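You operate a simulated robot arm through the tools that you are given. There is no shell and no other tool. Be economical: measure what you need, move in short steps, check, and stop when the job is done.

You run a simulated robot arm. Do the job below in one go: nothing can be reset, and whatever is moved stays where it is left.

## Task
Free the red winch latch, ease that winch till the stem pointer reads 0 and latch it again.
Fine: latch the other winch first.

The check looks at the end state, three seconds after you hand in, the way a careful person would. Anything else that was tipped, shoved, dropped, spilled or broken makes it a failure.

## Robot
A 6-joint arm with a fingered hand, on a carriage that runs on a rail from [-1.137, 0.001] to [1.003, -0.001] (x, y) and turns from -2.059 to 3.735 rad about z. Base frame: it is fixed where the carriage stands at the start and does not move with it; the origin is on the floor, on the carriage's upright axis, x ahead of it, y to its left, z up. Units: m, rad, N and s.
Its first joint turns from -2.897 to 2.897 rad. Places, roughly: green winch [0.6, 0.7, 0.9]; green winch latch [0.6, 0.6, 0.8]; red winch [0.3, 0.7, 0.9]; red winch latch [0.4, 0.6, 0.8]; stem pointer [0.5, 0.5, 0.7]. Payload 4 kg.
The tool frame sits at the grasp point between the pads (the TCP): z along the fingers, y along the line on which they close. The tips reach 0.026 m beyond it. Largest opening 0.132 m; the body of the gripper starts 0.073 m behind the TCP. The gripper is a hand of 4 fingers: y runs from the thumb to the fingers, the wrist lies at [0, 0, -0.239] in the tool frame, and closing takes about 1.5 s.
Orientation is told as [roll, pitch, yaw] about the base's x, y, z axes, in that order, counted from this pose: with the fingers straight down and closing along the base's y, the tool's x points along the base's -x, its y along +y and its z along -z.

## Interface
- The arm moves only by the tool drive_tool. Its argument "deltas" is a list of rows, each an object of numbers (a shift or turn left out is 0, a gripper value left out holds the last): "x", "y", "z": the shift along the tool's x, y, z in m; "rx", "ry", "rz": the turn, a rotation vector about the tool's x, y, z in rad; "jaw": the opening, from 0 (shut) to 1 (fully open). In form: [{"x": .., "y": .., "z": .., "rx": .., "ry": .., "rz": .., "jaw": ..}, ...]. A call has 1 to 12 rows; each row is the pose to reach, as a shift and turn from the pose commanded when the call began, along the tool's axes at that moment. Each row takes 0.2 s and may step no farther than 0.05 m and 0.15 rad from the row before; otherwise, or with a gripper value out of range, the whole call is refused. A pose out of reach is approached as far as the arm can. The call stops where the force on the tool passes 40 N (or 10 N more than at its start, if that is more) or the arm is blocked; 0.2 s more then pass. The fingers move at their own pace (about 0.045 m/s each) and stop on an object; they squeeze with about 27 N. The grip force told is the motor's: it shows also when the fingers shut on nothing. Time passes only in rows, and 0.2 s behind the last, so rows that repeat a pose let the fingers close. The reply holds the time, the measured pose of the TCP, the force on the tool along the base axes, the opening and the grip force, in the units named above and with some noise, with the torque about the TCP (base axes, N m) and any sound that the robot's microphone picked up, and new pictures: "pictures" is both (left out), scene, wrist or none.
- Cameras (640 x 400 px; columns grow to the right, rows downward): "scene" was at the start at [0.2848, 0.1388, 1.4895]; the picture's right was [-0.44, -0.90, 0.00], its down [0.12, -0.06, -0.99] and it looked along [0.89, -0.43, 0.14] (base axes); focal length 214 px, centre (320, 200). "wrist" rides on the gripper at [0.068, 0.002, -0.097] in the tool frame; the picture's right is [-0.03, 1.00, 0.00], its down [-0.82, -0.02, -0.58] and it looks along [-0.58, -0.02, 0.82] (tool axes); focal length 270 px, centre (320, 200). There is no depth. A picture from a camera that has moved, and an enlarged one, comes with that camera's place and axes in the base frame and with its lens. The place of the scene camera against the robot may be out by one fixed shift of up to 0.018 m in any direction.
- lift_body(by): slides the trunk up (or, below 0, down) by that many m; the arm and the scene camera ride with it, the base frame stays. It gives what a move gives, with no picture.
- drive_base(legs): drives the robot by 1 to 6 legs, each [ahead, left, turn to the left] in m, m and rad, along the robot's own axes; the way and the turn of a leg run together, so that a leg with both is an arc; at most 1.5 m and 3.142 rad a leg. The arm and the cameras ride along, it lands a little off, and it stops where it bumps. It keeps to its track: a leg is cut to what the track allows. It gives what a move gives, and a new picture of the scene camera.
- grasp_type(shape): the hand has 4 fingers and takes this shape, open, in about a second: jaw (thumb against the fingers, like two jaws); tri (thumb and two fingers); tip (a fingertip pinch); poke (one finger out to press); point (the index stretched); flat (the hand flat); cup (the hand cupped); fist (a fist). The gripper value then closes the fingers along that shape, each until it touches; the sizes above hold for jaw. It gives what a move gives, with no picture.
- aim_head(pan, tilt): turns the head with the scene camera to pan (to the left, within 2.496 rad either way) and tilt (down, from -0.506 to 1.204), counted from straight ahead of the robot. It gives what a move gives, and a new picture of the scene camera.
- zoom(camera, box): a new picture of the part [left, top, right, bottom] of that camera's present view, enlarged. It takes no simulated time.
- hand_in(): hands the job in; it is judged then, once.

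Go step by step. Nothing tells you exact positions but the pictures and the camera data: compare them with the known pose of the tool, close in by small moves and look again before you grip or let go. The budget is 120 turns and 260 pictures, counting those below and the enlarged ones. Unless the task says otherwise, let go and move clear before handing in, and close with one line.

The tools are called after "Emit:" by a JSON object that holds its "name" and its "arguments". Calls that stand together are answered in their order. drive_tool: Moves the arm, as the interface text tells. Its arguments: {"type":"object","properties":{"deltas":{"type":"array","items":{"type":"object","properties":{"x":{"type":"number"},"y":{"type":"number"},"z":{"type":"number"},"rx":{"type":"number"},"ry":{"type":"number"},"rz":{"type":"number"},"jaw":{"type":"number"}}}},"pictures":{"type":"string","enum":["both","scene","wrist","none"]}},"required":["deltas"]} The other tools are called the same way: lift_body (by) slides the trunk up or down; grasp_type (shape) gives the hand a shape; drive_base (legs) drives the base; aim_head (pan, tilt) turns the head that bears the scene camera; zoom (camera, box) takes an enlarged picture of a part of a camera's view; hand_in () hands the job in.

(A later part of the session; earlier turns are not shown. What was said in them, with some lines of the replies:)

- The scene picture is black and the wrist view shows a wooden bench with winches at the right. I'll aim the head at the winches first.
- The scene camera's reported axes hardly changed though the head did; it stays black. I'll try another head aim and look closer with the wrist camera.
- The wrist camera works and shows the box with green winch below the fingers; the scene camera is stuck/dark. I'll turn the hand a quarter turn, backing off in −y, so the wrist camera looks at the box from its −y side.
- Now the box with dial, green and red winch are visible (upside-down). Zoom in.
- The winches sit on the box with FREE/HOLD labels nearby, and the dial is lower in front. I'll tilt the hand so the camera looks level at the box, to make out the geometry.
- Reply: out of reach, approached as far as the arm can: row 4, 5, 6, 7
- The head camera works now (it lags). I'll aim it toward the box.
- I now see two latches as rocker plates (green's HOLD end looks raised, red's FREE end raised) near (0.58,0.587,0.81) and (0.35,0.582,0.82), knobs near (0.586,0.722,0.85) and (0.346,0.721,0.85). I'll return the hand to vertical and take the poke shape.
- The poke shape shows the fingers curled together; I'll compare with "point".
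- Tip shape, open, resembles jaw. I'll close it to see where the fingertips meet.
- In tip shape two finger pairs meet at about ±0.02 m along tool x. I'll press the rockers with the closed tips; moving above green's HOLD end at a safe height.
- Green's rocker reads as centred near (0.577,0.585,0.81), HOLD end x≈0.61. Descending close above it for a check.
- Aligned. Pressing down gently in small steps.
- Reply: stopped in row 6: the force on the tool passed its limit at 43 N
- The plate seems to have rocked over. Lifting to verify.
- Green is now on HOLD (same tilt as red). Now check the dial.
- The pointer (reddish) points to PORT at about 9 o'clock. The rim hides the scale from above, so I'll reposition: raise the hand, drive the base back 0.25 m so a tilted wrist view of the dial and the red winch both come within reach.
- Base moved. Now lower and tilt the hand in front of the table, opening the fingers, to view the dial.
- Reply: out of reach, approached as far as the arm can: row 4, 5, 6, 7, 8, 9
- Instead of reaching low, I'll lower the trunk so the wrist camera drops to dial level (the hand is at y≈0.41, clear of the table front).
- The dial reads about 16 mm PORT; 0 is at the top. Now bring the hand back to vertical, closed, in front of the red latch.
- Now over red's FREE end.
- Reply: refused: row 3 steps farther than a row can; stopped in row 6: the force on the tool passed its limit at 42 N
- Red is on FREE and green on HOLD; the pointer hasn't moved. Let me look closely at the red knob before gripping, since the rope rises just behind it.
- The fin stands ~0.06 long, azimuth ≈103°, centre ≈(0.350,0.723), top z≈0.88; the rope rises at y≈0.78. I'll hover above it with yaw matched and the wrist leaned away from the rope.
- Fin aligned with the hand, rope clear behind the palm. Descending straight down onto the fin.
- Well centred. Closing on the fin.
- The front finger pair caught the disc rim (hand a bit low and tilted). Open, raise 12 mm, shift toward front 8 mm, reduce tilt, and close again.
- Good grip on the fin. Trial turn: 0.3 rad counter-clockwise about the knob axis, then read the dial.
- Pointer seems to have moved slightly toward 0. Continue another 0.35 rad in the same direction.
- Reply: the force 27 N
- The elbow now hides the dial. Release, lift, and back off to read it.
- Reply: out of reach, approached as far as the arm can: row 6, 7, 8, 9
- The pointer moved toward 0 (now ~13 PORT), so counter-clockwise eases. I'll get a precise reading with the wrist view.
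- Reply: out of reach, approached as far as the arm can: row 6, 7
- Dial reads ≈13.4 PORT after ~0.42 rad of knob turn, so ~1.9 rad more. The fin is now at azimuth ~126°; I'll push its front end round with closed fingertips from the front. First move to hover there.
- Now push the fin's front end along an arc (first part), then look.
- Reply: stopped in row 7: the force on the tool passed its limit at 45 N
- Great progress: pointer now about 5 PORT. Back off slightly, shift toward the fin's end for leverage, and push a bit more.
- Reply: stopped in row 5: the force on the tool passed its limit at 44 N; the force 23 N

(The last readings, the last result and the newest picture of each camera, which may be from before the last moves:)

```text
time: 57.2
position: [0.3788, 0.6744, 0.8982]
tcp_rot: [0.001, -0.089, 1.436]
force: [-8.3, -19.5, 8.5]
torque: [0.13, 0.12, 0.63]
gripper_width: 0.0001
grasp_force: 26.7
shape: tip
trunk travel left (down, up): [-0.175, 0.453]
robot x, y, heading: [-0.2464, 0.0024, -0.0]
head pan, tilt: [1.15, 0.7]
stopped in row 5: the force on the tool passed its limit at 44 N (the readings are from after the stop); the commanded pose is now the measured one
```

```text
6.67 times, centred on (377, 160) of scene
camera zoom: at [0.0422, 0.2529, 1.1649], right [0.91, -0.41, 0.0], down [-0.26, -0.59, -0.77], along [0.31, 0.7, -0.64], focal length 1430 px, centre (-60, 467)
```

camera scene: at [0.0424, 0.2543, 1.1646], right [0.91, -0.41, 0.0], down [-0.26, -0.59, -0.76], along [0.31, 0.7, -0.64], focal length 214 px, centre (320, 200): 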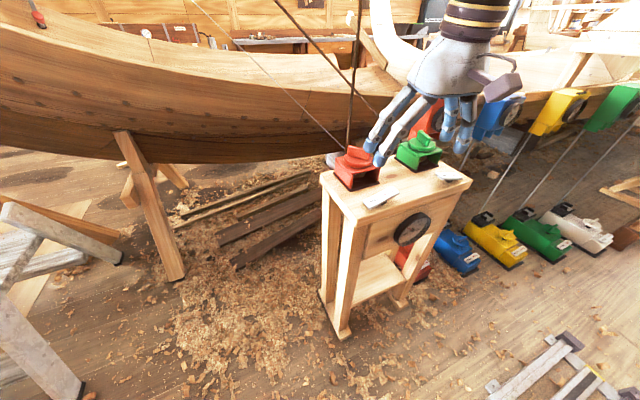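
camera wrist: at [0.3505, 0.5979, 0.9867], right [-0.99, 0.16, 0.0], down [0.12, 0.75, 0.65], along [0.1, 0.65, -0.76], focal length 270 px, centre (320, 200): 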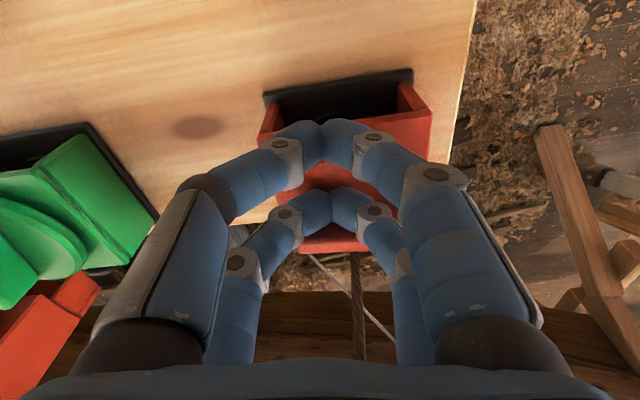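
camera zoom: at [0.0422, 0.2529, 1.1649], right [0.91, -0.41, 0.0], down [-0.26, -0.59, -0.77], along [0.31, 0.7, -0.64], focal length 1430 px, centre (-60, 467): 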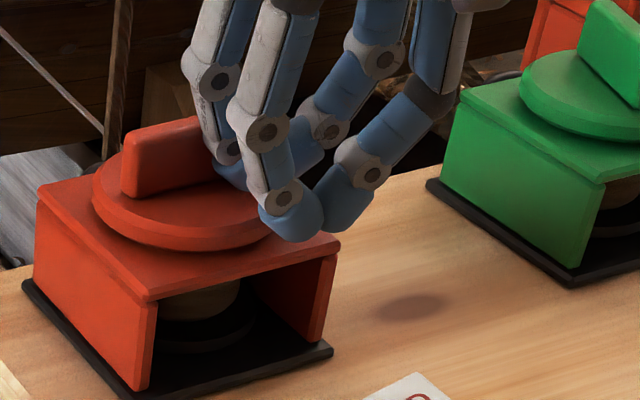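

The fingertips may be catching the disc rim; raise a few mm and push again.

Emit:
{"name": "drive_tool", "arguments": {"deltas": [{"x": 0.0035, "y": -0.0005, "z": -0.004}, {"x": 0.0033, "y": -0.0005, "z": -0.0075}, {"x": -0.0015, "y": 0, "z": -0.007}, {"x": -0.0045, "y": 0, "z": -0.0068}, {"x": -0.0075, "y": 0, "z": -0.0065}, {"x": -0.0105, "y": -0.001, "z": -0.006}, {"x": -0.0105, "y": -0.001, "z": -0.006}], "pictures": "wrist"}}

Emit:
{"name": "zoom", "arguments": {"camera": "scene", "box": [380, 200, 444, 260]}}

Emit:
{"name": "zoom", "arguments": {"camera": "scene", "box": [345, 130, 409, 190]}}

```text
time: 58.8
position: [0.3816, 0.6841, 0.9068]
tcp_rot: [-0.001, -0.098, 1.435]
force: [7.0, -15.1, 28.2]
torque: [0.65, 0.53, 0.15]
gripper_width: 0.0001
grasp_force: 26.8
shape: tip
trunk travel left (down, up): [-0.175, 0.453]
robot x, y, heading: [-0.2448, -0.0001, 0.001]
head pan, tilt: [1.15, 0.7]
camera wrist: at [0.3696, 0.6093, 0.9951], right [-0.99, 0.16, 0.0], down [0.12, 0.75, 0.65], along [0.1, 0.65, -0.76], focal length 270 px, centre (320, 200)
```

wrist: 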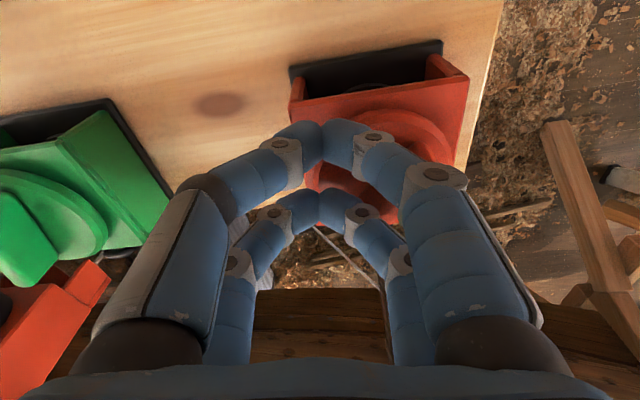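

```text
6.67 times, centred on (412, 230) of scene
camera zoom: at [0.0422, 0.2527, 1.1651], right [0.91, -0.41, 0.0], down [-0.26, -0.59, -0.77], along [0.31, 0.7, -0.64], focal length 1430 px, centre (-293, 0)
```

zoom: 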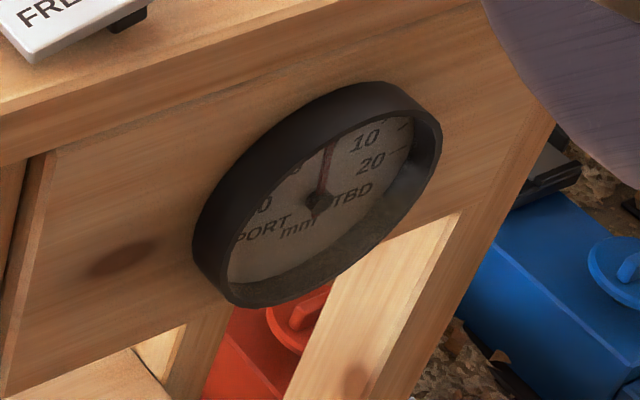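

```text
6.67 times, centred on (377, 160) of scene
camera zoom: at [0.0422, 0.2527, 1.1651], right [0.91, -0.41, 0.0], down [-0.26, -0.59, -0.77], along [0.31, 0.7, -0.64], focal length 1430 px, centre (-60, 467)
```

zoom: 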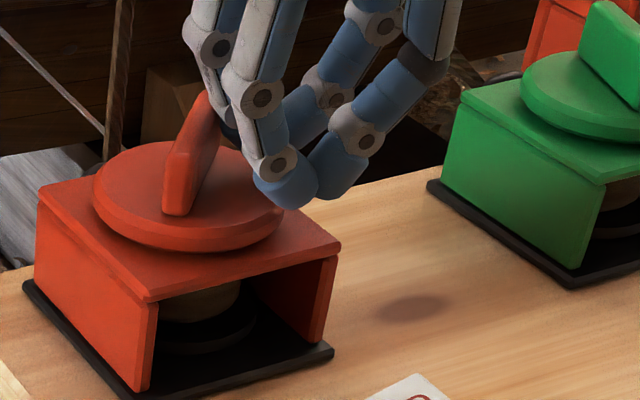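

The pointer now is about at 0. Retreat and read precisely.

Emit:
{"name": "drive_tool", "arguments": {"deltas": [{"x": 0.006, "z": -0.01}, {"x": 0.01, "z": -0.04}, {"x": 0.02, "z": -0.08}, {"x": 0.05, "z": -0.1}, {"x": 0.09, "z": -0.11}, {"x": 0.13, "z": -0.11}, {"x": 0.17, "z": -0.11}, {"x": 0.17, "z": -0.11}], "pictures": "both"}}

Emit:
{"name": "zoom", "arguments": {"camera": "scene", "box": [380, 200, 444, 260]}}

```text
time: 60.6
position: [0.3557, 0.5028, 0.9965]
tcp_rot: [-0.001, -0.091, 1.435]
force: [-0.4, -0.5, -0.3]
torque: [-0.02, -0.01, -0.02]
gripper_width: 0.0
grasp_force: 27.1
shape: tip
trunk travel left (down, up): [-0.175, 0.453]
robot x, y, heading: [-0.2451, 0.0013, 0.0]
head pan, tilt: [1.15, 0.7]
camera scene: at [0.0425, 0.2537, 1.1646], right [0.91, -0.41, 0.0], down [-0.26, -0.59, -0.76], along [0.31, 0.7, -0.64], focal length 214 px, centre (320, 200)
camera wrist: at [0.3445, 0.4278, 1.0866], right [-0.99, 0.16, 0.0], down [0.12, 0.75, 0.65], along [0.1, 0.64, -0.76], focal length 270 px, centre (320, 200)
```

scene: 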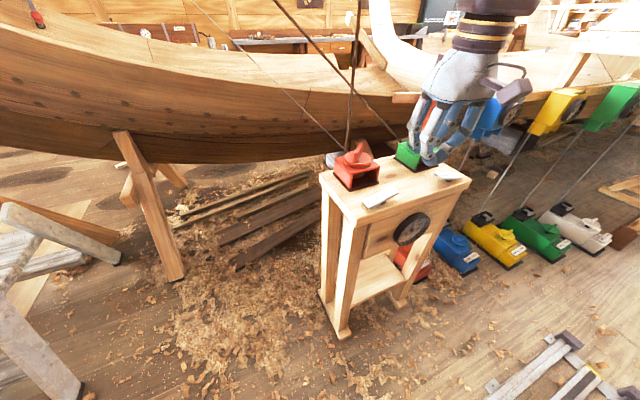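
wrist: 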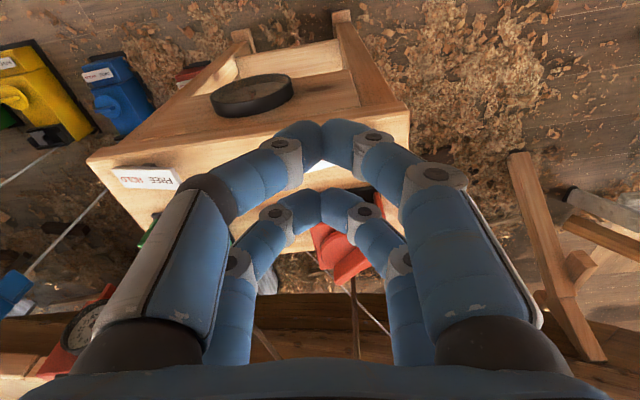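

```text
6.67 times, centred on (412, 230) of scene
camera zoom: at [0.0425, 0.2537, 1.1646], right [0.91, -0.41, 0.0], down [-0.26, -0.59, -0.76], along [0.31, 0.7, -0.64], focal length 1430 px, centre (-293, 0)
```

zoom: 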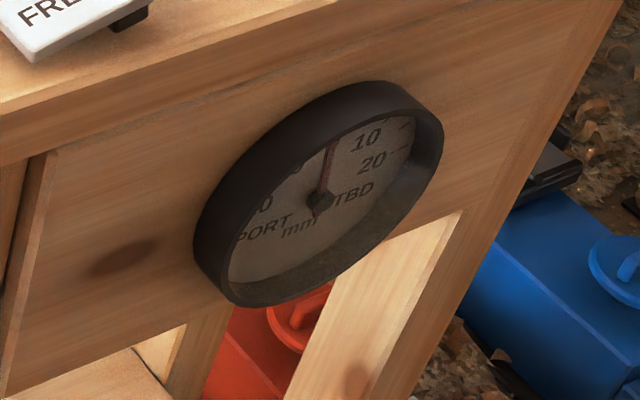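

Emit:
{"name": "drive_tool", "arguments": {"deltas": [{"x": 0.03, "y": -0.025, "z": 0.005, "ry": -0.09, "jaw": 1}, {"x": 0.055, "y": -0.05, "z": 0.025, "ry": -0.18}, {"x": 0.072, "y": -0.075, "z": 0.045, "ry": -0.27}, {"x": 0.085, "y": -0.1, "z": 0.065, "ry": -0.36}, {"x": 0.097, "y": -0.125, "z": 0.087, "ry": -0.45}, {"x": 0.108, "y": -0.15, "z": 0.109, "ry": -0.527}, {"x": 0.108, "y": -0.15, "z": 0.109, "ry": -0.527}, {"x": 0.108, "y": -0.15, "z": 0.109, "ry": -0.527}], "pictures": "none"}}

Emit:
{"name": "zoom", "arguments": {"camera": "wrist", "box": [300, 10, 460, 160]}}

```text
time: 62.4
position: [0.4901, 0.3899, 0.8802]
tcp_rot: [-0.002, -0.617, 1.437]
force: [-0.1, 0.0, 0.2]
torque: [-0.01, 0.05, 0.0]
gripper_width: 0.1321
grasp_force: 0.2
shape: tip
trunk travel left (down, up): [-0.175, 0.453]
robot x, y, heading: [-0.2465, 0.0068, -0.001]
head pan, tilt: [1.15, 0.7]
```

```text
2.67 times, centred on (380, 85) of wrist
camera zoom: at [0.4739, 0.2804, 0.9188], right [-0.99, 0.15, 0.01], down [0.06, 0.32, 0.94], along [0.14, 0.93, -0.33], focal length 721 px, centre (160, 507)
```

zoom: 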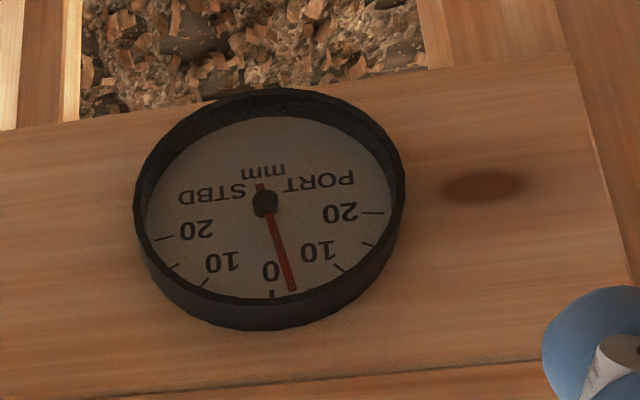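

Reading ≈2.7 mm PORT; about 0.35 rad more. Go back over the red knob with open fingers to see the fin's present angle.

Emit:
{"name": "drive_tool", "arguments": {"deltas": [{"x": -0.016, "y": 0.0124, "z": -0.026, "ry": 0.06}, {"x": -0.032, "y": 0.025, "z": -0.052, "ry": 0.12}, {"x": -0.048, "y": 0.037, "z": -0.077, "ry": 0.18}, {"x": -0.064, "y": 0.0496, "z": -0.102, "ry": 0.24}, {"x": -0.096, "y": 0.073, "z": -0.08, "ry": 0.3}, {"x": -0.128, "y": 0.096, "z": -0.057, "ry": 0.35}, {"x": -0.16, "y": 0.12, "z": -0.034, "ry": 0.4}, {"x": -0.192, "y": 0.143, "z": -0.011, "ry": 0.43}, {"x": -0.224, "y": 0.1666, "z": 0.0116, "ry": 0.46}, {"x": -0.224, "y": 0.1666, "z": 0.0116, "ry": 0.46}], "pictures": "none"}}

Emit:
{"name": "zoom", "arguments": {"camera": "wrist", "box": [240, 150, 400, 310]}}

```text
time: 64.6
position: [0.3523, 0.6039, 0.9969]
tcp_rot: [-0.001, -0.157, 1.435]
force: [0.3, -0.1, 0.2]
torque: [-0.02, 0.0, 0.0]
gripper_width: 0.1318
grasp_force: 0.0
shape: tip
trunk travel left (down, up): [-0.175, 0.453]
robot x, y, heading: [-0.248, 0.0051, 0.003]
head pan, tilt: [1.15, 0.7]
```

```text
2.50 times, centred on (320, 230) of wrist
camera zoom: at [0.3398, 0.5223, 1.0815], right [-0.99, 0.16, 0.0], down [0.12, 0.71, 0.7], along [0.11, 0.69, -0.72], focal length 676 px, centre (320, 125)
```

zoom: 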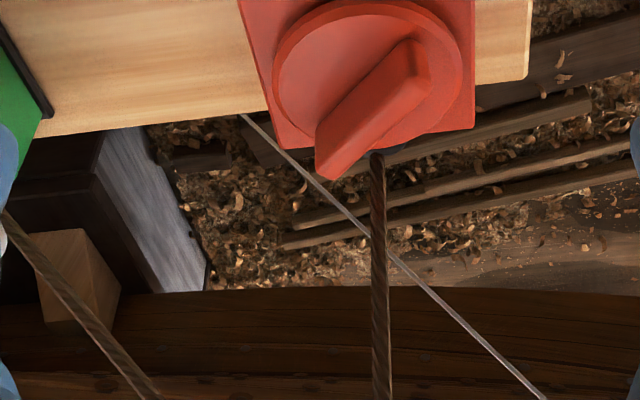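

Fin azimuth ≈45°, centre ≈(0.350,0.720). I'll grip it with the yaw turned to match, leaning to front-left, with reduced opening.

Emit:
{"name": "drive_tool", "arguments": {"deltas": [{"x": -0.01, "y": 0.002, "z": 0.0, "rx": 0.02, "rz": 0.128, "jaw": 0.6}, {"x": -0.02, "y": 0.004, "z": 0.0, "rx": 0.04, "rz": 0.257}, {"x": -0.045, "y": 0.009, "z": 0.015, "rx": 0.06, "rz": 0.385}, {"x": -0.075, "y": 0.015, "z": 0.035, "rx": 0.08, "rz": 0.514}, {"x": -0.1035, "y": 0.021, "z": 0.054, "rx": 0.101, "rz": 0.642}, {"x": -0.1035, "y": 0.021, "z": 0.054, "rx": 0.101, "rz": 0.642}], "pictures": "both"}}

Emit:
{"name": "zoom", "arguments": {"camera": "scene", "box": [320, 100, 448, 250]}}

```text
time: 66.0
position: [0.3468, 0.7109, 0.9609]
tcp_rot: [0.0, -0.156, 0.785]
force: [0.1, -0.3, 0.2]
torque: [0.01, 0.01, -0.03]
gripper_width: 0.0796
grasp_force: 0.1
shape: tip
trunk travel left (down, up): [-0.175, 0.453]
robot x, y, heading: [-0.2458, 0.0009, 0.004]
head pan, tilt: [1.15, 0.7]
camera scene: at [0.0425, 0.2538, 1.1647], right [0.91, -0.41, 0.0], down [-0.26, -0.59, -0.76], along [0.31, 0.7, -0.64], focal length 214 px, centre (320, 200)
camera wrist: at [0.2877, 0.6553, 1.0455], right [-0.69, 0.72, 0.0], down [0.52, 0.49, 0.7], along [0.5, 0.48, -0.72], focal length 270 px, centre (320, 200)
```

scene: 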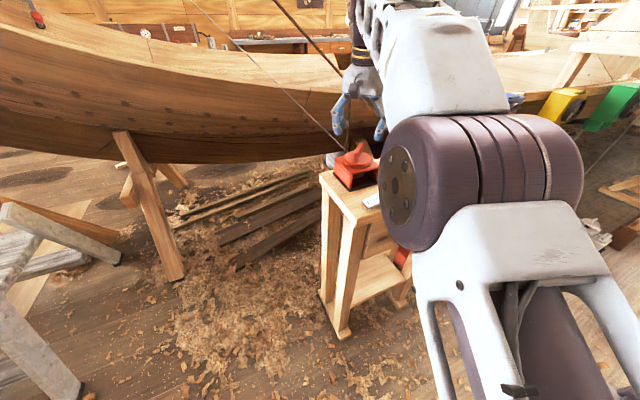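
wrist: 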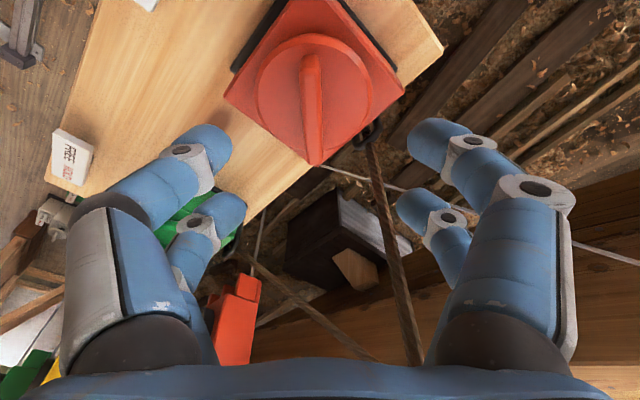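

```text
2.67 times, centred on (384, 175) of scene
camera zoom: at [0.0425, 0.2538, 1.1647], right [0.91, -0.41, 0.0], down [-0.26, -0.59, -0.76], along [0.31, 0.7, -0.64], focal length 572 px, centre (149, 267)
```

zoom: 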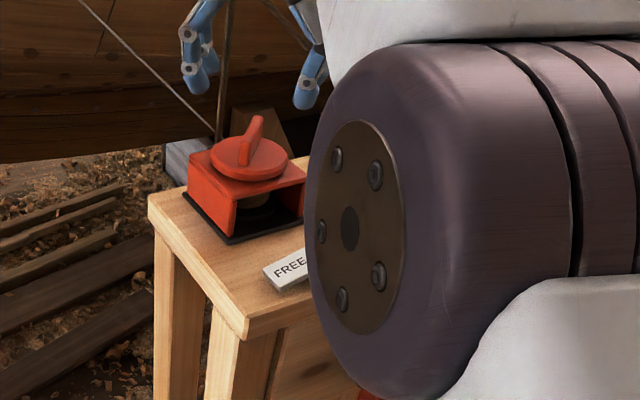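

Aligned. Descend onto the fin and close.

Emit:
{"name": "drive_tool", "arguments": {"deltas": [{"x": 0.003, "y": -0.004, "z": 0.02}, {"x": 0.006, "y": -0.004, "z": 0.04}, {"x": 0.0092, "y": -0.004, "z": 0.0583}, {"x": 0.0092, "y": -0.004, "z": 0.0583}, {"x": 0.0092, "y": -0.004, "z": 0.0583, "jaw": 0}, {"x": 0.0092, "y": -0.004, "z": 0.0583, "jaw": 0}, {"x": 0.0092, "y": -0.004, "z": 0.0583}, {"x": 0.0092, "y": -0.004, "z": 0.0583}, {"x": 0.0092, "y": -0.004, "z": 0.0583}, {"x": 0.0092, "y": -0.004, "z": 0.0583}, {"x": 0.0092, "y": -0.004, "z": 0.0583}], "pictures": "wrist"}}

Emit:
{"name": "zoom", "arguments": {"camera": "scene", "box": [320, 100, 448, 250]}}

```text
time: 68.4
position: [0.352, 0.7094, 0.901]
tcp_rot: [0.0, -0.157, 0.785]
force: [7.3, -10.6, 0.1]
torque: [-0.29, -0.19, 0.23]
gripper_width: 0.0075
grasp_force: 26.7
shape: tip
trunk travel left (down, up): [-0.175, 0.453]
robot x, y, heading: [-0.2453, -0.0022, -0.005]
head pan, tilt: [1.15, 0.7]
camera wrist: at [0.2922, 0.6529, 0.9851], right [-0.69, 0.72, 0.0], down [0.52, 0.49, 0.7], along [0.5, 0.48, -0.72], focal length 270 px, centre (320, 200)
```

wrist: 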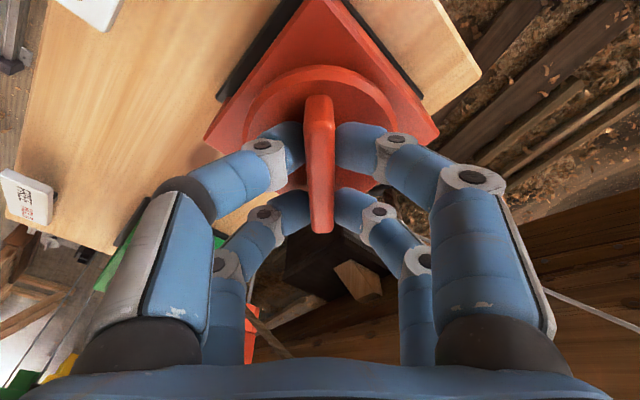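

```text
2.67 times, centred on (384, 175) of scene
camera zoom: at [0.043, 0.2533, 1.1646], right [0.91, -0.41, 0.0], down [-0.26, -0.59, -0.77], along [0.31, 0.7, -0.64], focal length 572 px, centre (149, 267)
```

zoom: 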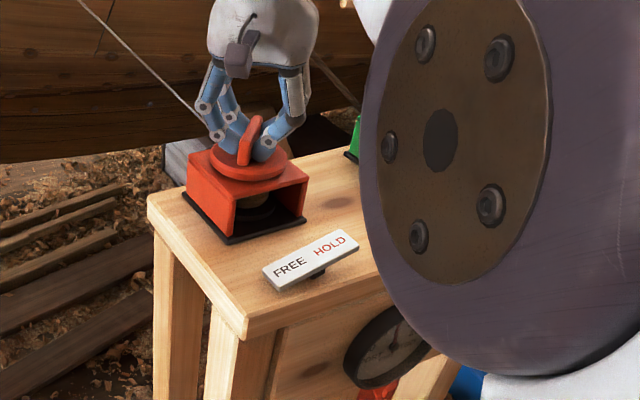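

Fin gripped. Turn CCW 0.4 rad commanded and watch the dial.

Emit:
{"name": "drive_tool", "arguments": {"deltas": [{"x": -0.001, "y": -0.0004, "rx": -0.0156, "rz": -0.0988}, {"x": -0.002, "y": -0.0008, "rx": -0.031, "rz": -0.198}, {"x": -0.003, "y": -0.0012, "rx": -0.047, "rz": -0.296}, {"x": -0.004, "y": -0.0016, "rx": -0.062, "rz": -0.395}, {"x": -0.004, "y": -0.0016, "rx": -0.062, "rz": -0.395}], "pictures": "wrist"}}

Emit:
{"name": "zoom", "arguments": {"camera": "scene", "box": [380, 200, 444, 260]}}

```text
time: 69.6
position: [0.353, 0.7099, 0.9018]
tcp_rot: [0.001, -0.154, 1.188]
force: [-12.0, -27.6, -16.7]
torque: [-0.45, 0.1, -0.05]
gripper_width: 0.0054
grasp_force: 27.0
shape: tip
trunk travel left (down, up): [-0.175, 0.453]
robot x, y, heading: [-0.2466, 0.0008, -0.0]
head pan, tilt: [1.15, 0.7]
camera wrist: at [0.3206, 0.6357, 0.9863], right [-0.92, 0.4, 0.0], down [0.29, 0.66, 0.69], along [0.27, 0.64, -0.72], focal length 270 px, centre (320, 200)
```

wrist: 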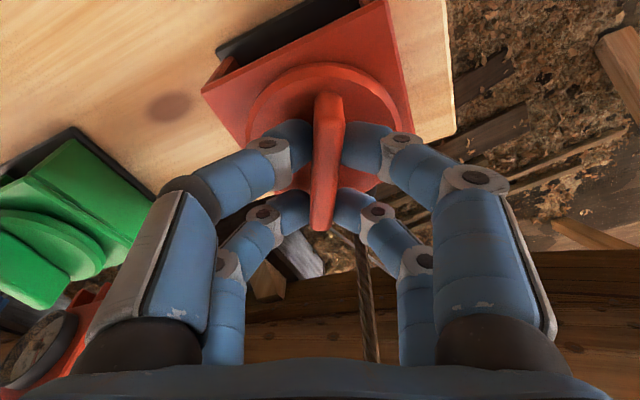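

```text
6.67 times, centred on (412, 230) of scene
camera zoom: at [0.0423, 0.2535, 1.1646], right [0.91, -0.41, 0.0], down [-0.26, -0.59, -0.77], along [0.31, 0.7, -0.64], focal length 1430 px, centre (-293, 0)
```

zoom: 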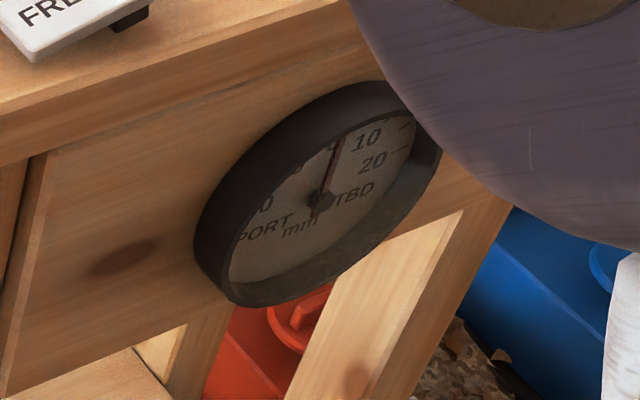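

Pointer now ~1.3 PORT. A bit more.

Emit:
{"name": "drive_tool", "arguments": {"deltas": [{"x": 0.001, "y": 0, "rx": -0.017, "rz": -0.109}, {"x": 0.002, "y": 0, "rx": -0.034, "rz": -0.217}, {"x": 0.002, "y": 0, "rx": -0.034, "rz": -0.217}], "pictures": "none"}}

Emit:
{"name": "zoom", "arguments": {"camera": "scene", "box": [388, 208, 436, 253]}}

```text
time: 70.4
position: [0.3521, 0.7113, 0.901]
tcp_rot: [0.001, -0.158, 1.407]
force: [-6.6, -8.4, -23.2]
torque: [-0.13, 0.1, -0.19]
gripper_width: 0.0047
grasp_force: 26.7
shape: tip
trunk travel left (down, up): [-0.175, 0.453]
robot x, y, heading: [-0.2459, -0.002, -0.001]
head pan, tilt: [1.15, 0.7]
```

```text
8.89 times, centred on (412, 230) of scene
camera zoom: at [0.0427, 0.2542, 1.1644], right [0.91, -0.41, 0.0], down [-0.26, -0.59, -0.76], along [0.31, 0.7, -0.64], focal length 1906 px, centre (-498, -71)
```

zoom: 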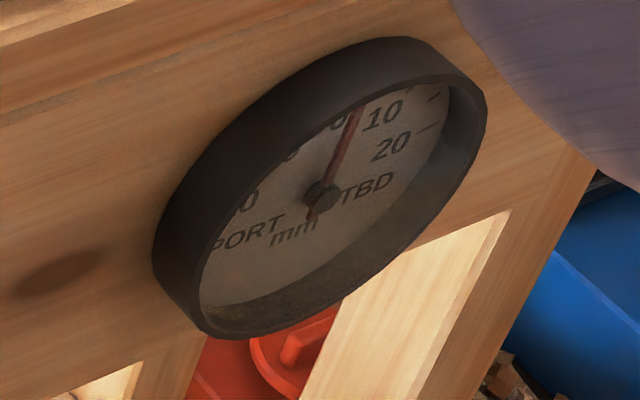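

Close to zero. Release and take a precise wrist reading.

Emit:
{"name": "drive_tool", "arguments": {"deltas": [{"jaw": 0.6}, {"jaw": 0.6}, {"jaw": 0.6}, {"jaw": 0.6}, {"x": -0.005, "z": -0.03}, {"x": 0.0, "z": -0.06}, {"x": 0.03, "z": -0.09}, {"x": 0.07, "z": -0.1}, {"x": 0.11, "z": -0.1}, {"x": 0.15, "z": -0.1}, {"x": 0.19, "z": -0.1}, {"x": 0.19, "z": -0.1}], "pictures": "wrist"}}

```text
time: 73.0
position: [0.3222, 0.5102, 0.9739]
tcp_rot: [-0.002, -0.156, 1.406]
force: [-0.2, -1.0, -0.2]
torque: [-0.01, 0.01, 0.01]
gripper_width: 0.0786
grasp_force: 0.0
shape: tip
trunk travel left (down, up): [-0.175, 0.453]
robot x, y, heading: [-0.245, -0.0006, -0.003]
head pan, tilt: [1.15, 0.7]
camera wrist: at [0.3056, 0.4293, 1.0581], right [-0.98, 0.19, 0.0], down [0.14, 0.7, 0.7], along [0.13, 0.69, -0.72], focal length 270 px, centre (320, 200)
```

wrist: 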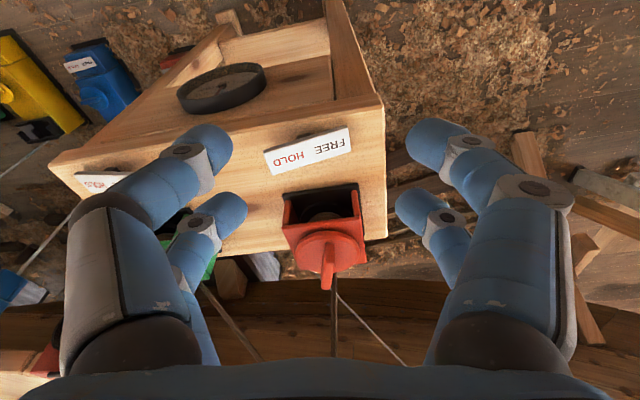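

Emit:
{"name": "drive_tool", "arguments": {"deltas": [{"x": 0.03, "y": -0.03, "z": 0.0, "ry": -0.08}, {"x": 0.055, "y": -0.06, "z": 0.01, "ry": -0.16}, {"x": 0.075, "y": -0.09, "z": 0.025, "ry": -0.24}, {"x": 0.09, "y": -0.125, "z": 0.045, "ry": -0.32}, {"x": 0.1, "y": -0.155, "z": 0.06, "ry": -0.4}, {"x": 0.106, "y": -0.186, "z": 0.0785, "ry": -0.46}, {"x": 0.106, "y": -0.186, "z": 0.0785, "ry": -0.46}], "pictures": "none"}}

Emit:
{"name": "zoom", "arguments": {"camera": "wrist", "box": [320, 20, 432, 130]}}

```text
time: 74.6
position: [0.4848, 0.3895, 0.879]
tcp_rot: [-0.002, -0.618, 1.406]
force: [0.0, -0.1, 0.4]
torque: [0.0, -0.02, 0.01]
gripper_width: 0.0788
grasp_force: 0.1
shape: tip
trunk travel left (down, up): [-0.175, 0.453]
robot x, y, heading: [-0.2466, 0.0013, -0.001]
head pan, tilt: [1.15, 0.7]
```

```text
3.64 times, centred on (376, 75) of wrist
camera zoom: at [0.4653, 0.2795, 0.917], right [-0.98, 0.18, 0.01], down [0.07, 0.32, 0.94], along [0.17, 0.93, -0.33], focal length 983 px, centre (116, 654)
```

zoom: 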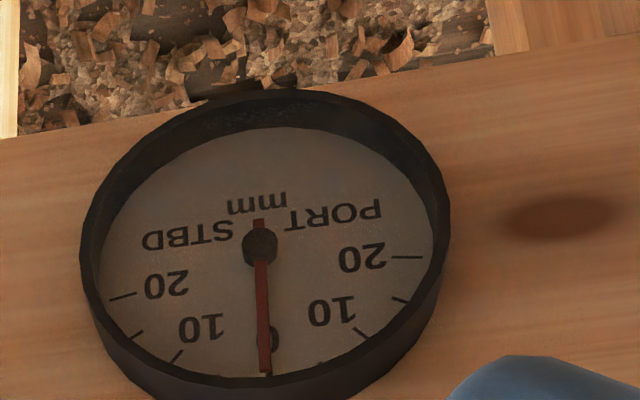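

The pointer is on 0 (within about 0.3 mm). Now latch red again: close the fingers, go upright in front of the red latch's HOLD end.

Emit:
{"name": "drive_tool", "arguments": {"deltas": [{"x": -0.0226, "y": 0.022, "z": -0.0136, "ry": 0.124, "jaw": 0}, {"x": -0.045, "y": 0.044, "z": -0.027, "ry": 0.247}, {"x": -0.068, "y": 0.067, "z": -0.041, "ry": 0.371}, {"x": -0.09, "y": 0.089, "z": -0.054, "ry": 0.494}, {"x": -0.113, "y": 0.111, "z": -0.068, "ry": 0.618}, {"x": -0.113, "y": 0.111, "z": -0.068, "ry": 0.618}, {"x": -0.113, "y": 0.111, "z": -0.068, "ry": 0.618}], "pictures": "none"}}

```text
time: 76.2
position: [0.386, 0.4603, 0.9991]
tcp_rot: [-0.003, 0.001, 1.406]
force: [-1.1, -0.2, 1.0]
torque: [0.01, 0.01, -0.01]
gripper_width: 0.0
grasp_force: 26.8
shape: tip
trunk travel left (down, up): [-0.175, 0.453]
robot x, y, heading: [-0.2443, 0.0028, -0.006]
head pan, tilt: [1.15, 0.7]
```

Emit:
{"name": "drive_tool", "arguments": {"deltas": [{"x": -0.04, "y": 0.008}, {"x": -0.08, "y": 0.016, "z": 0.02}, {"x": -0.105, "y": 0.021, "z": 0.05}, {"x": -0.105, "y": 0.021, "z": 0.09}, {"x": -0.105, "y": 0.021, "z": 0.125}, {"x": -0.105, "y": 0.021, "z": 0.125}], "pictures": "wrist"}}

Emit:
{"name": "zoom", "arguments": {"camera": "scene", "box": [310, 140, 470, 260]}}

```text
time: 77.6
position: [0.3853, 0.5624, 0.8742]
tcp_rot: [-0.003, 0.0, 1.404]
force: [0.3, 0.9, -0.6]
torque: [-0.01, -0.02, 0.02]
gripper_width: 0.0
grasp_force: 27.0
shape: tip
trunk travel left (down, up): [-0.175, 0.453]
robot x, y, heading: [-0.2472, 0.0013, 0.002]
head pan, tilt: [1.15, 0.7]
camera wrist: at [0.3723, 0.4974, 0.97], right [-0.98, 0.19, 0.0], down [0.15, 0.8, 0.58], along [0.11, 0.57, -0.82], focal length 270 px, centre (320, 200)
```

wrist: 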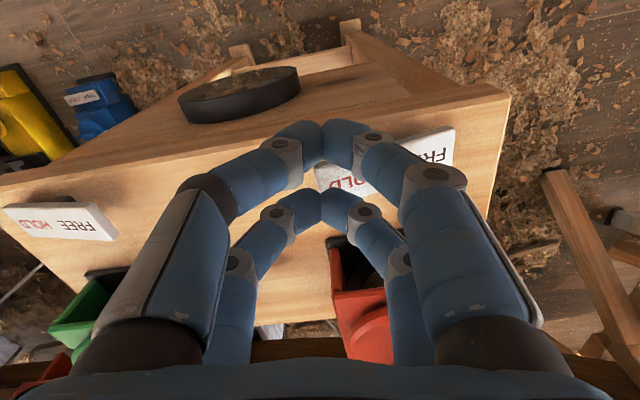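

```text
3.33 times, centred on (390, 200) of scene
camera zoom: at [0.0425, 0.2538, 1.1646], right [0.91, -0.41, 0.0], down [-0.26, -0.59, -0.76], along [0.31, 0.7, -0.64], focal length 715 px, centre (87, 200)
```

zoom: 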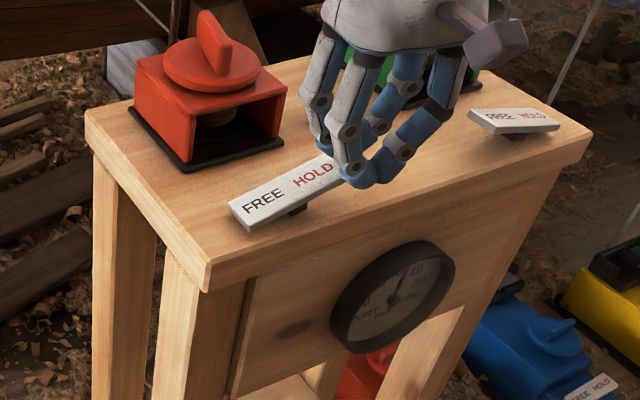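

Shift 8 mm inward and press HOLD.

Emit:
{"name": "drive_tool", "arguments": {"deltas": [{"x": -0.003, "y": 0.008, "z": 0.006}, {"x": -0.003, "y": 0.008, "z": 0.016}, {"x": -0.003, "y": 0.008, "z": 0.022}, {"x": -0.003, "y": 0.008, "z": 0.027}, {"x": -0.003, "y": 0.008, "z": 0.031}, {"x": -0.003, "y": 0.008, "z": 0.035}, {"x": -0.003, "y": 0.008, "z": 0.038}], "pictures": "none"}}

Emit:
{"name": "zoom", "arguments": {"camera": "scene", "box": [310, 140, 470, 260]}}

```text
time: 79.3
position: [0.3774, 0.5713, 0.8426]
tcp_rot: [-0.005, -0.012, 1.406]
force: [1.5, -0.5, 14.1]
torque: [0.17, -0.08, -0.02]
gripper_width: 0.0001
grasp_force: 27.2
shape: tip
trunk travel left (down, up): [-0.175, 0.453]
robot x, y, heading: [-0.2507, -0.0005, 0.0]
head pan, tilt: [1.15, 0.7]
stopped in row 7: the force on the tool passed its limit at 41 N (the readings are from after the stop); the commanded pose is now the measured one
```

```text
3.33 times, centred on (390, 200) of scene
camera zoom: at [0.0424, 0.2534, 1.1646], right [0.91, -0.41, 0.0], down [-0.26, -0.59, -0.77], along [0.31, 0.7, -0.64], focal length 715 px, centre (87, 200)
```

zoom: 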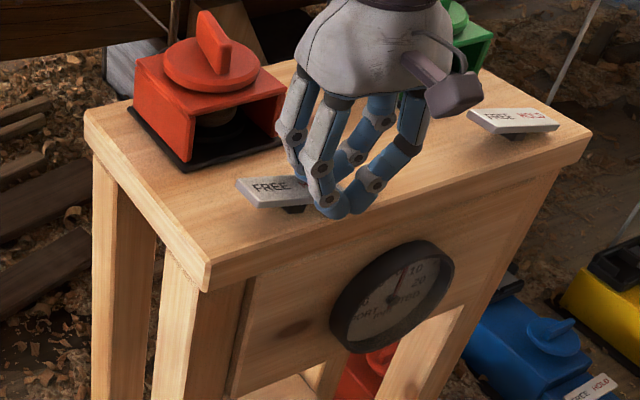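

Latched. Lift away, back off, and do a final check view of the dial and latches.

Emit:
{"name": "drive_tool", "arguments": {"deltas": [{"z": -0.04}, {"z": -0.08}, {"z": -0.12}, {"z": -0.15, "x": 0.03}, {"z": -0.15, "x": 0.07}, {"z": -0.15, "x": 0.11, "jaw": 1}, {"z": -0.13, "x": 0.15, "y": -0.03, "ry": -0.1}, {"z": -0.12, "x": 0.17, "y": -0.06, "ry": -0.22}, {"z": -0.1, "x": 0.18, "y": -0.09, "ry": -0.35}, {"z": -0.07, "x": 0.18, "y": -0.1, "ry": -0.48}, {"z": -0.04, "x": 0.18, "y": -0.1, "ry": -0.6}, {"z": -0.04, "x": 0.18, "y": -0.1, "ry": -0.6}], "pictures": "both"}}

Emit:
{"name": "zoom", "arguments": {"camera": "wrist", "box": [320, 20, 432, 130]}}

Emit:
{"name": "zoom", "arguments": {"camera": "scene", "box": [310, 140, 470, 260]}}

```text
refused: row 7 steps farther than a row can; nothing moved
```

```text
3.64 times, centred on (376, 75) of wrist
camera zoom: at [0.3638, 0.5032, 0.9382], right [-0.98, 0.19, -0.01], down [0.15, 0.8, 0.59], along [0.12, 0.58, -0.81], focal length 983 px, centre (116, 654)
```

zoom: 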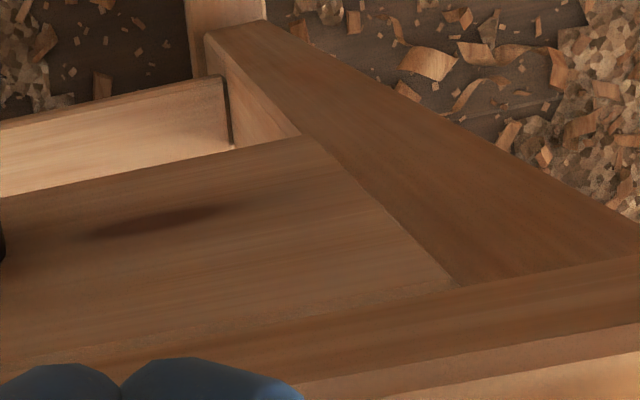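

```text
3.33 times, centred on (390, 200) of scene
camera zoom: at [0.0424, 0.2534, 1.1646], right [0.91, -0.41, 0.0], down [-0.26, -0.59, -0.77], along [0.31, 0.7, -0.64], focal length 715 px, centre (87, 200)
```

zoom: 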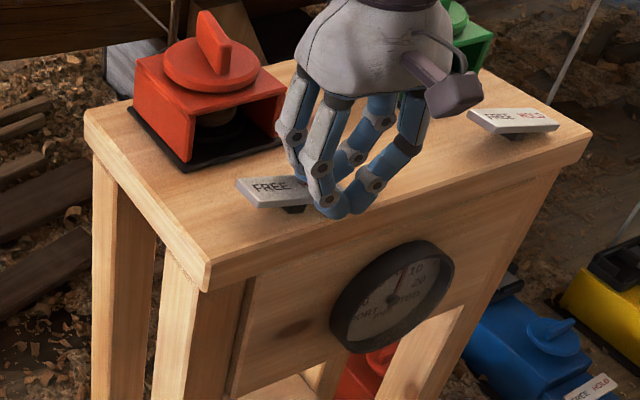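

The move was refused for step length; resend with shorter steps.

Emit:
{"name": "drive_tool", "arguments": {"deltas": [{"z": -0.04}, {"z": -0.08}, {"z": -0.12}, {"z": -0.15, "x": 0.03}, {"z": -0.15, "x": 0.07}, {"z": -0.15, "x": 0.11, "jaw": 1}, {"z": -0.13, "x": 0.14, "y": -0.03, "ry": -0.1}, {"z": -0.11, "x": 0.16, "y": -0.06, "ry": -0.22}, {"z": -0.09, "x": 0.175, "y": -0.085, "ry": -0.35}, {"z": -0.065, "x": 0.18, "y": -0.1, "ry": -0.48}, {"z": -0.04, "x": 0.18, "y": -0.1, "ry": -0.6}, {"z": -0.04, "x": 0.18, "y": -0.1, "ry": -0.6}], "pictures": "both"}}

Emit:
{"name": "zoom", "arguments": {"camera": "wrist", "box": [300, 20, 430, 150]}}

Emit:
{"name": "zoom", "arguments": {"camera": "scene", "box": [310, 140, 470, 260]}}

```text
time: 81.9
position: [0.4456, 0.3739, 0.8821]
tcp_rot: [-0.006, -0.608, 1.409]
force: [0.2, -0.1, -0.1]
torque: [0.0, -0.01, 0.01]
gripper_width: 0.1317
grasp_force: 0.0
shape: tip
trunk travel left (down, up): [-0.175, 0.453]
robot x, y, heading: [-0.2466, 0.0012, -0.006]
head pan, tilt: [1.15, 0.7]
camera scene: at [0.0426, 0.2537, 1.1646], right [0.91, -0.41, 0.0], down [-0.26, -0.59, -0.76], along [0.31, 0.7, -0.64], focal length 214 px, centre (320, 200)
camera wrist: at [0.4258, 0.2653, 0.9213], right [-0.98, 0.19, 0.01], down [0.07, 0.33, 0.94], along [0.17, 0.92, -0.34], focal length 270 px, centre (320, 200)
```

scene: 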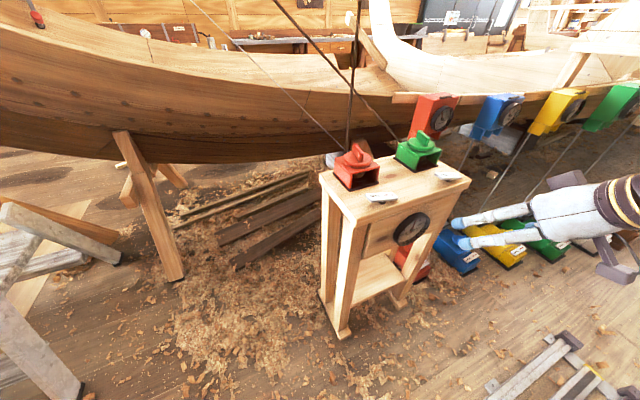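
wrist: 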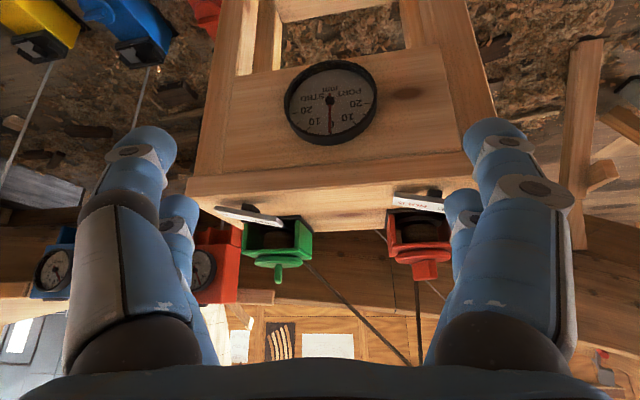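

```text
3.08 times, centred on (365, 85) of wrist
camera zoom: at [0.4258, 0.2653, 0.9213], right [-0.98, 0.19, 0.01], down [0.07, 0.33, 0.94], along [0.17, 0.92, -0.34], focal length 832 px, centre (182, 554)
```

zoom: 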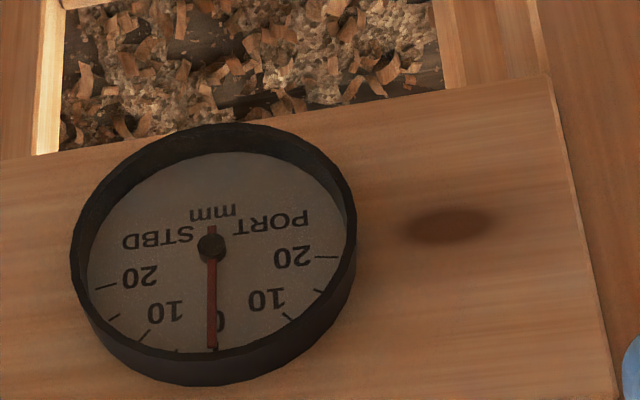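

```text
3.33 times, centred on (390, 200) of scene
camera zoom: at [0.0426, 0.2537, 1.1646], right [0.91, -0.41, 0.0], down [-0.26, -0.59, -0.76], along [0.31, 0.7, -0.64], focal length 715 px, centre (87, 200)
```

zoom: 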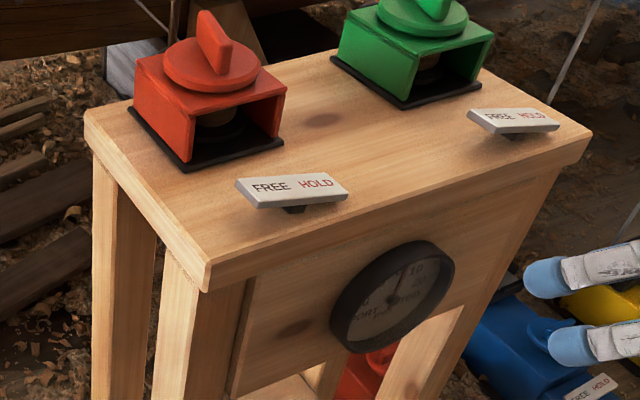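

Both latches show HOLD and the pointer sits on 0; the hand is clear of everything. Handing in.

Emit:
{"name": "hand_in", "arguments": {}}

```text
The job is handed in.
```

I latched the green winch first, then freed the red one and eased it until the stem pointer read 0 (within about 0.3 mm). Then I latched the red winch again and moved the hand clear.
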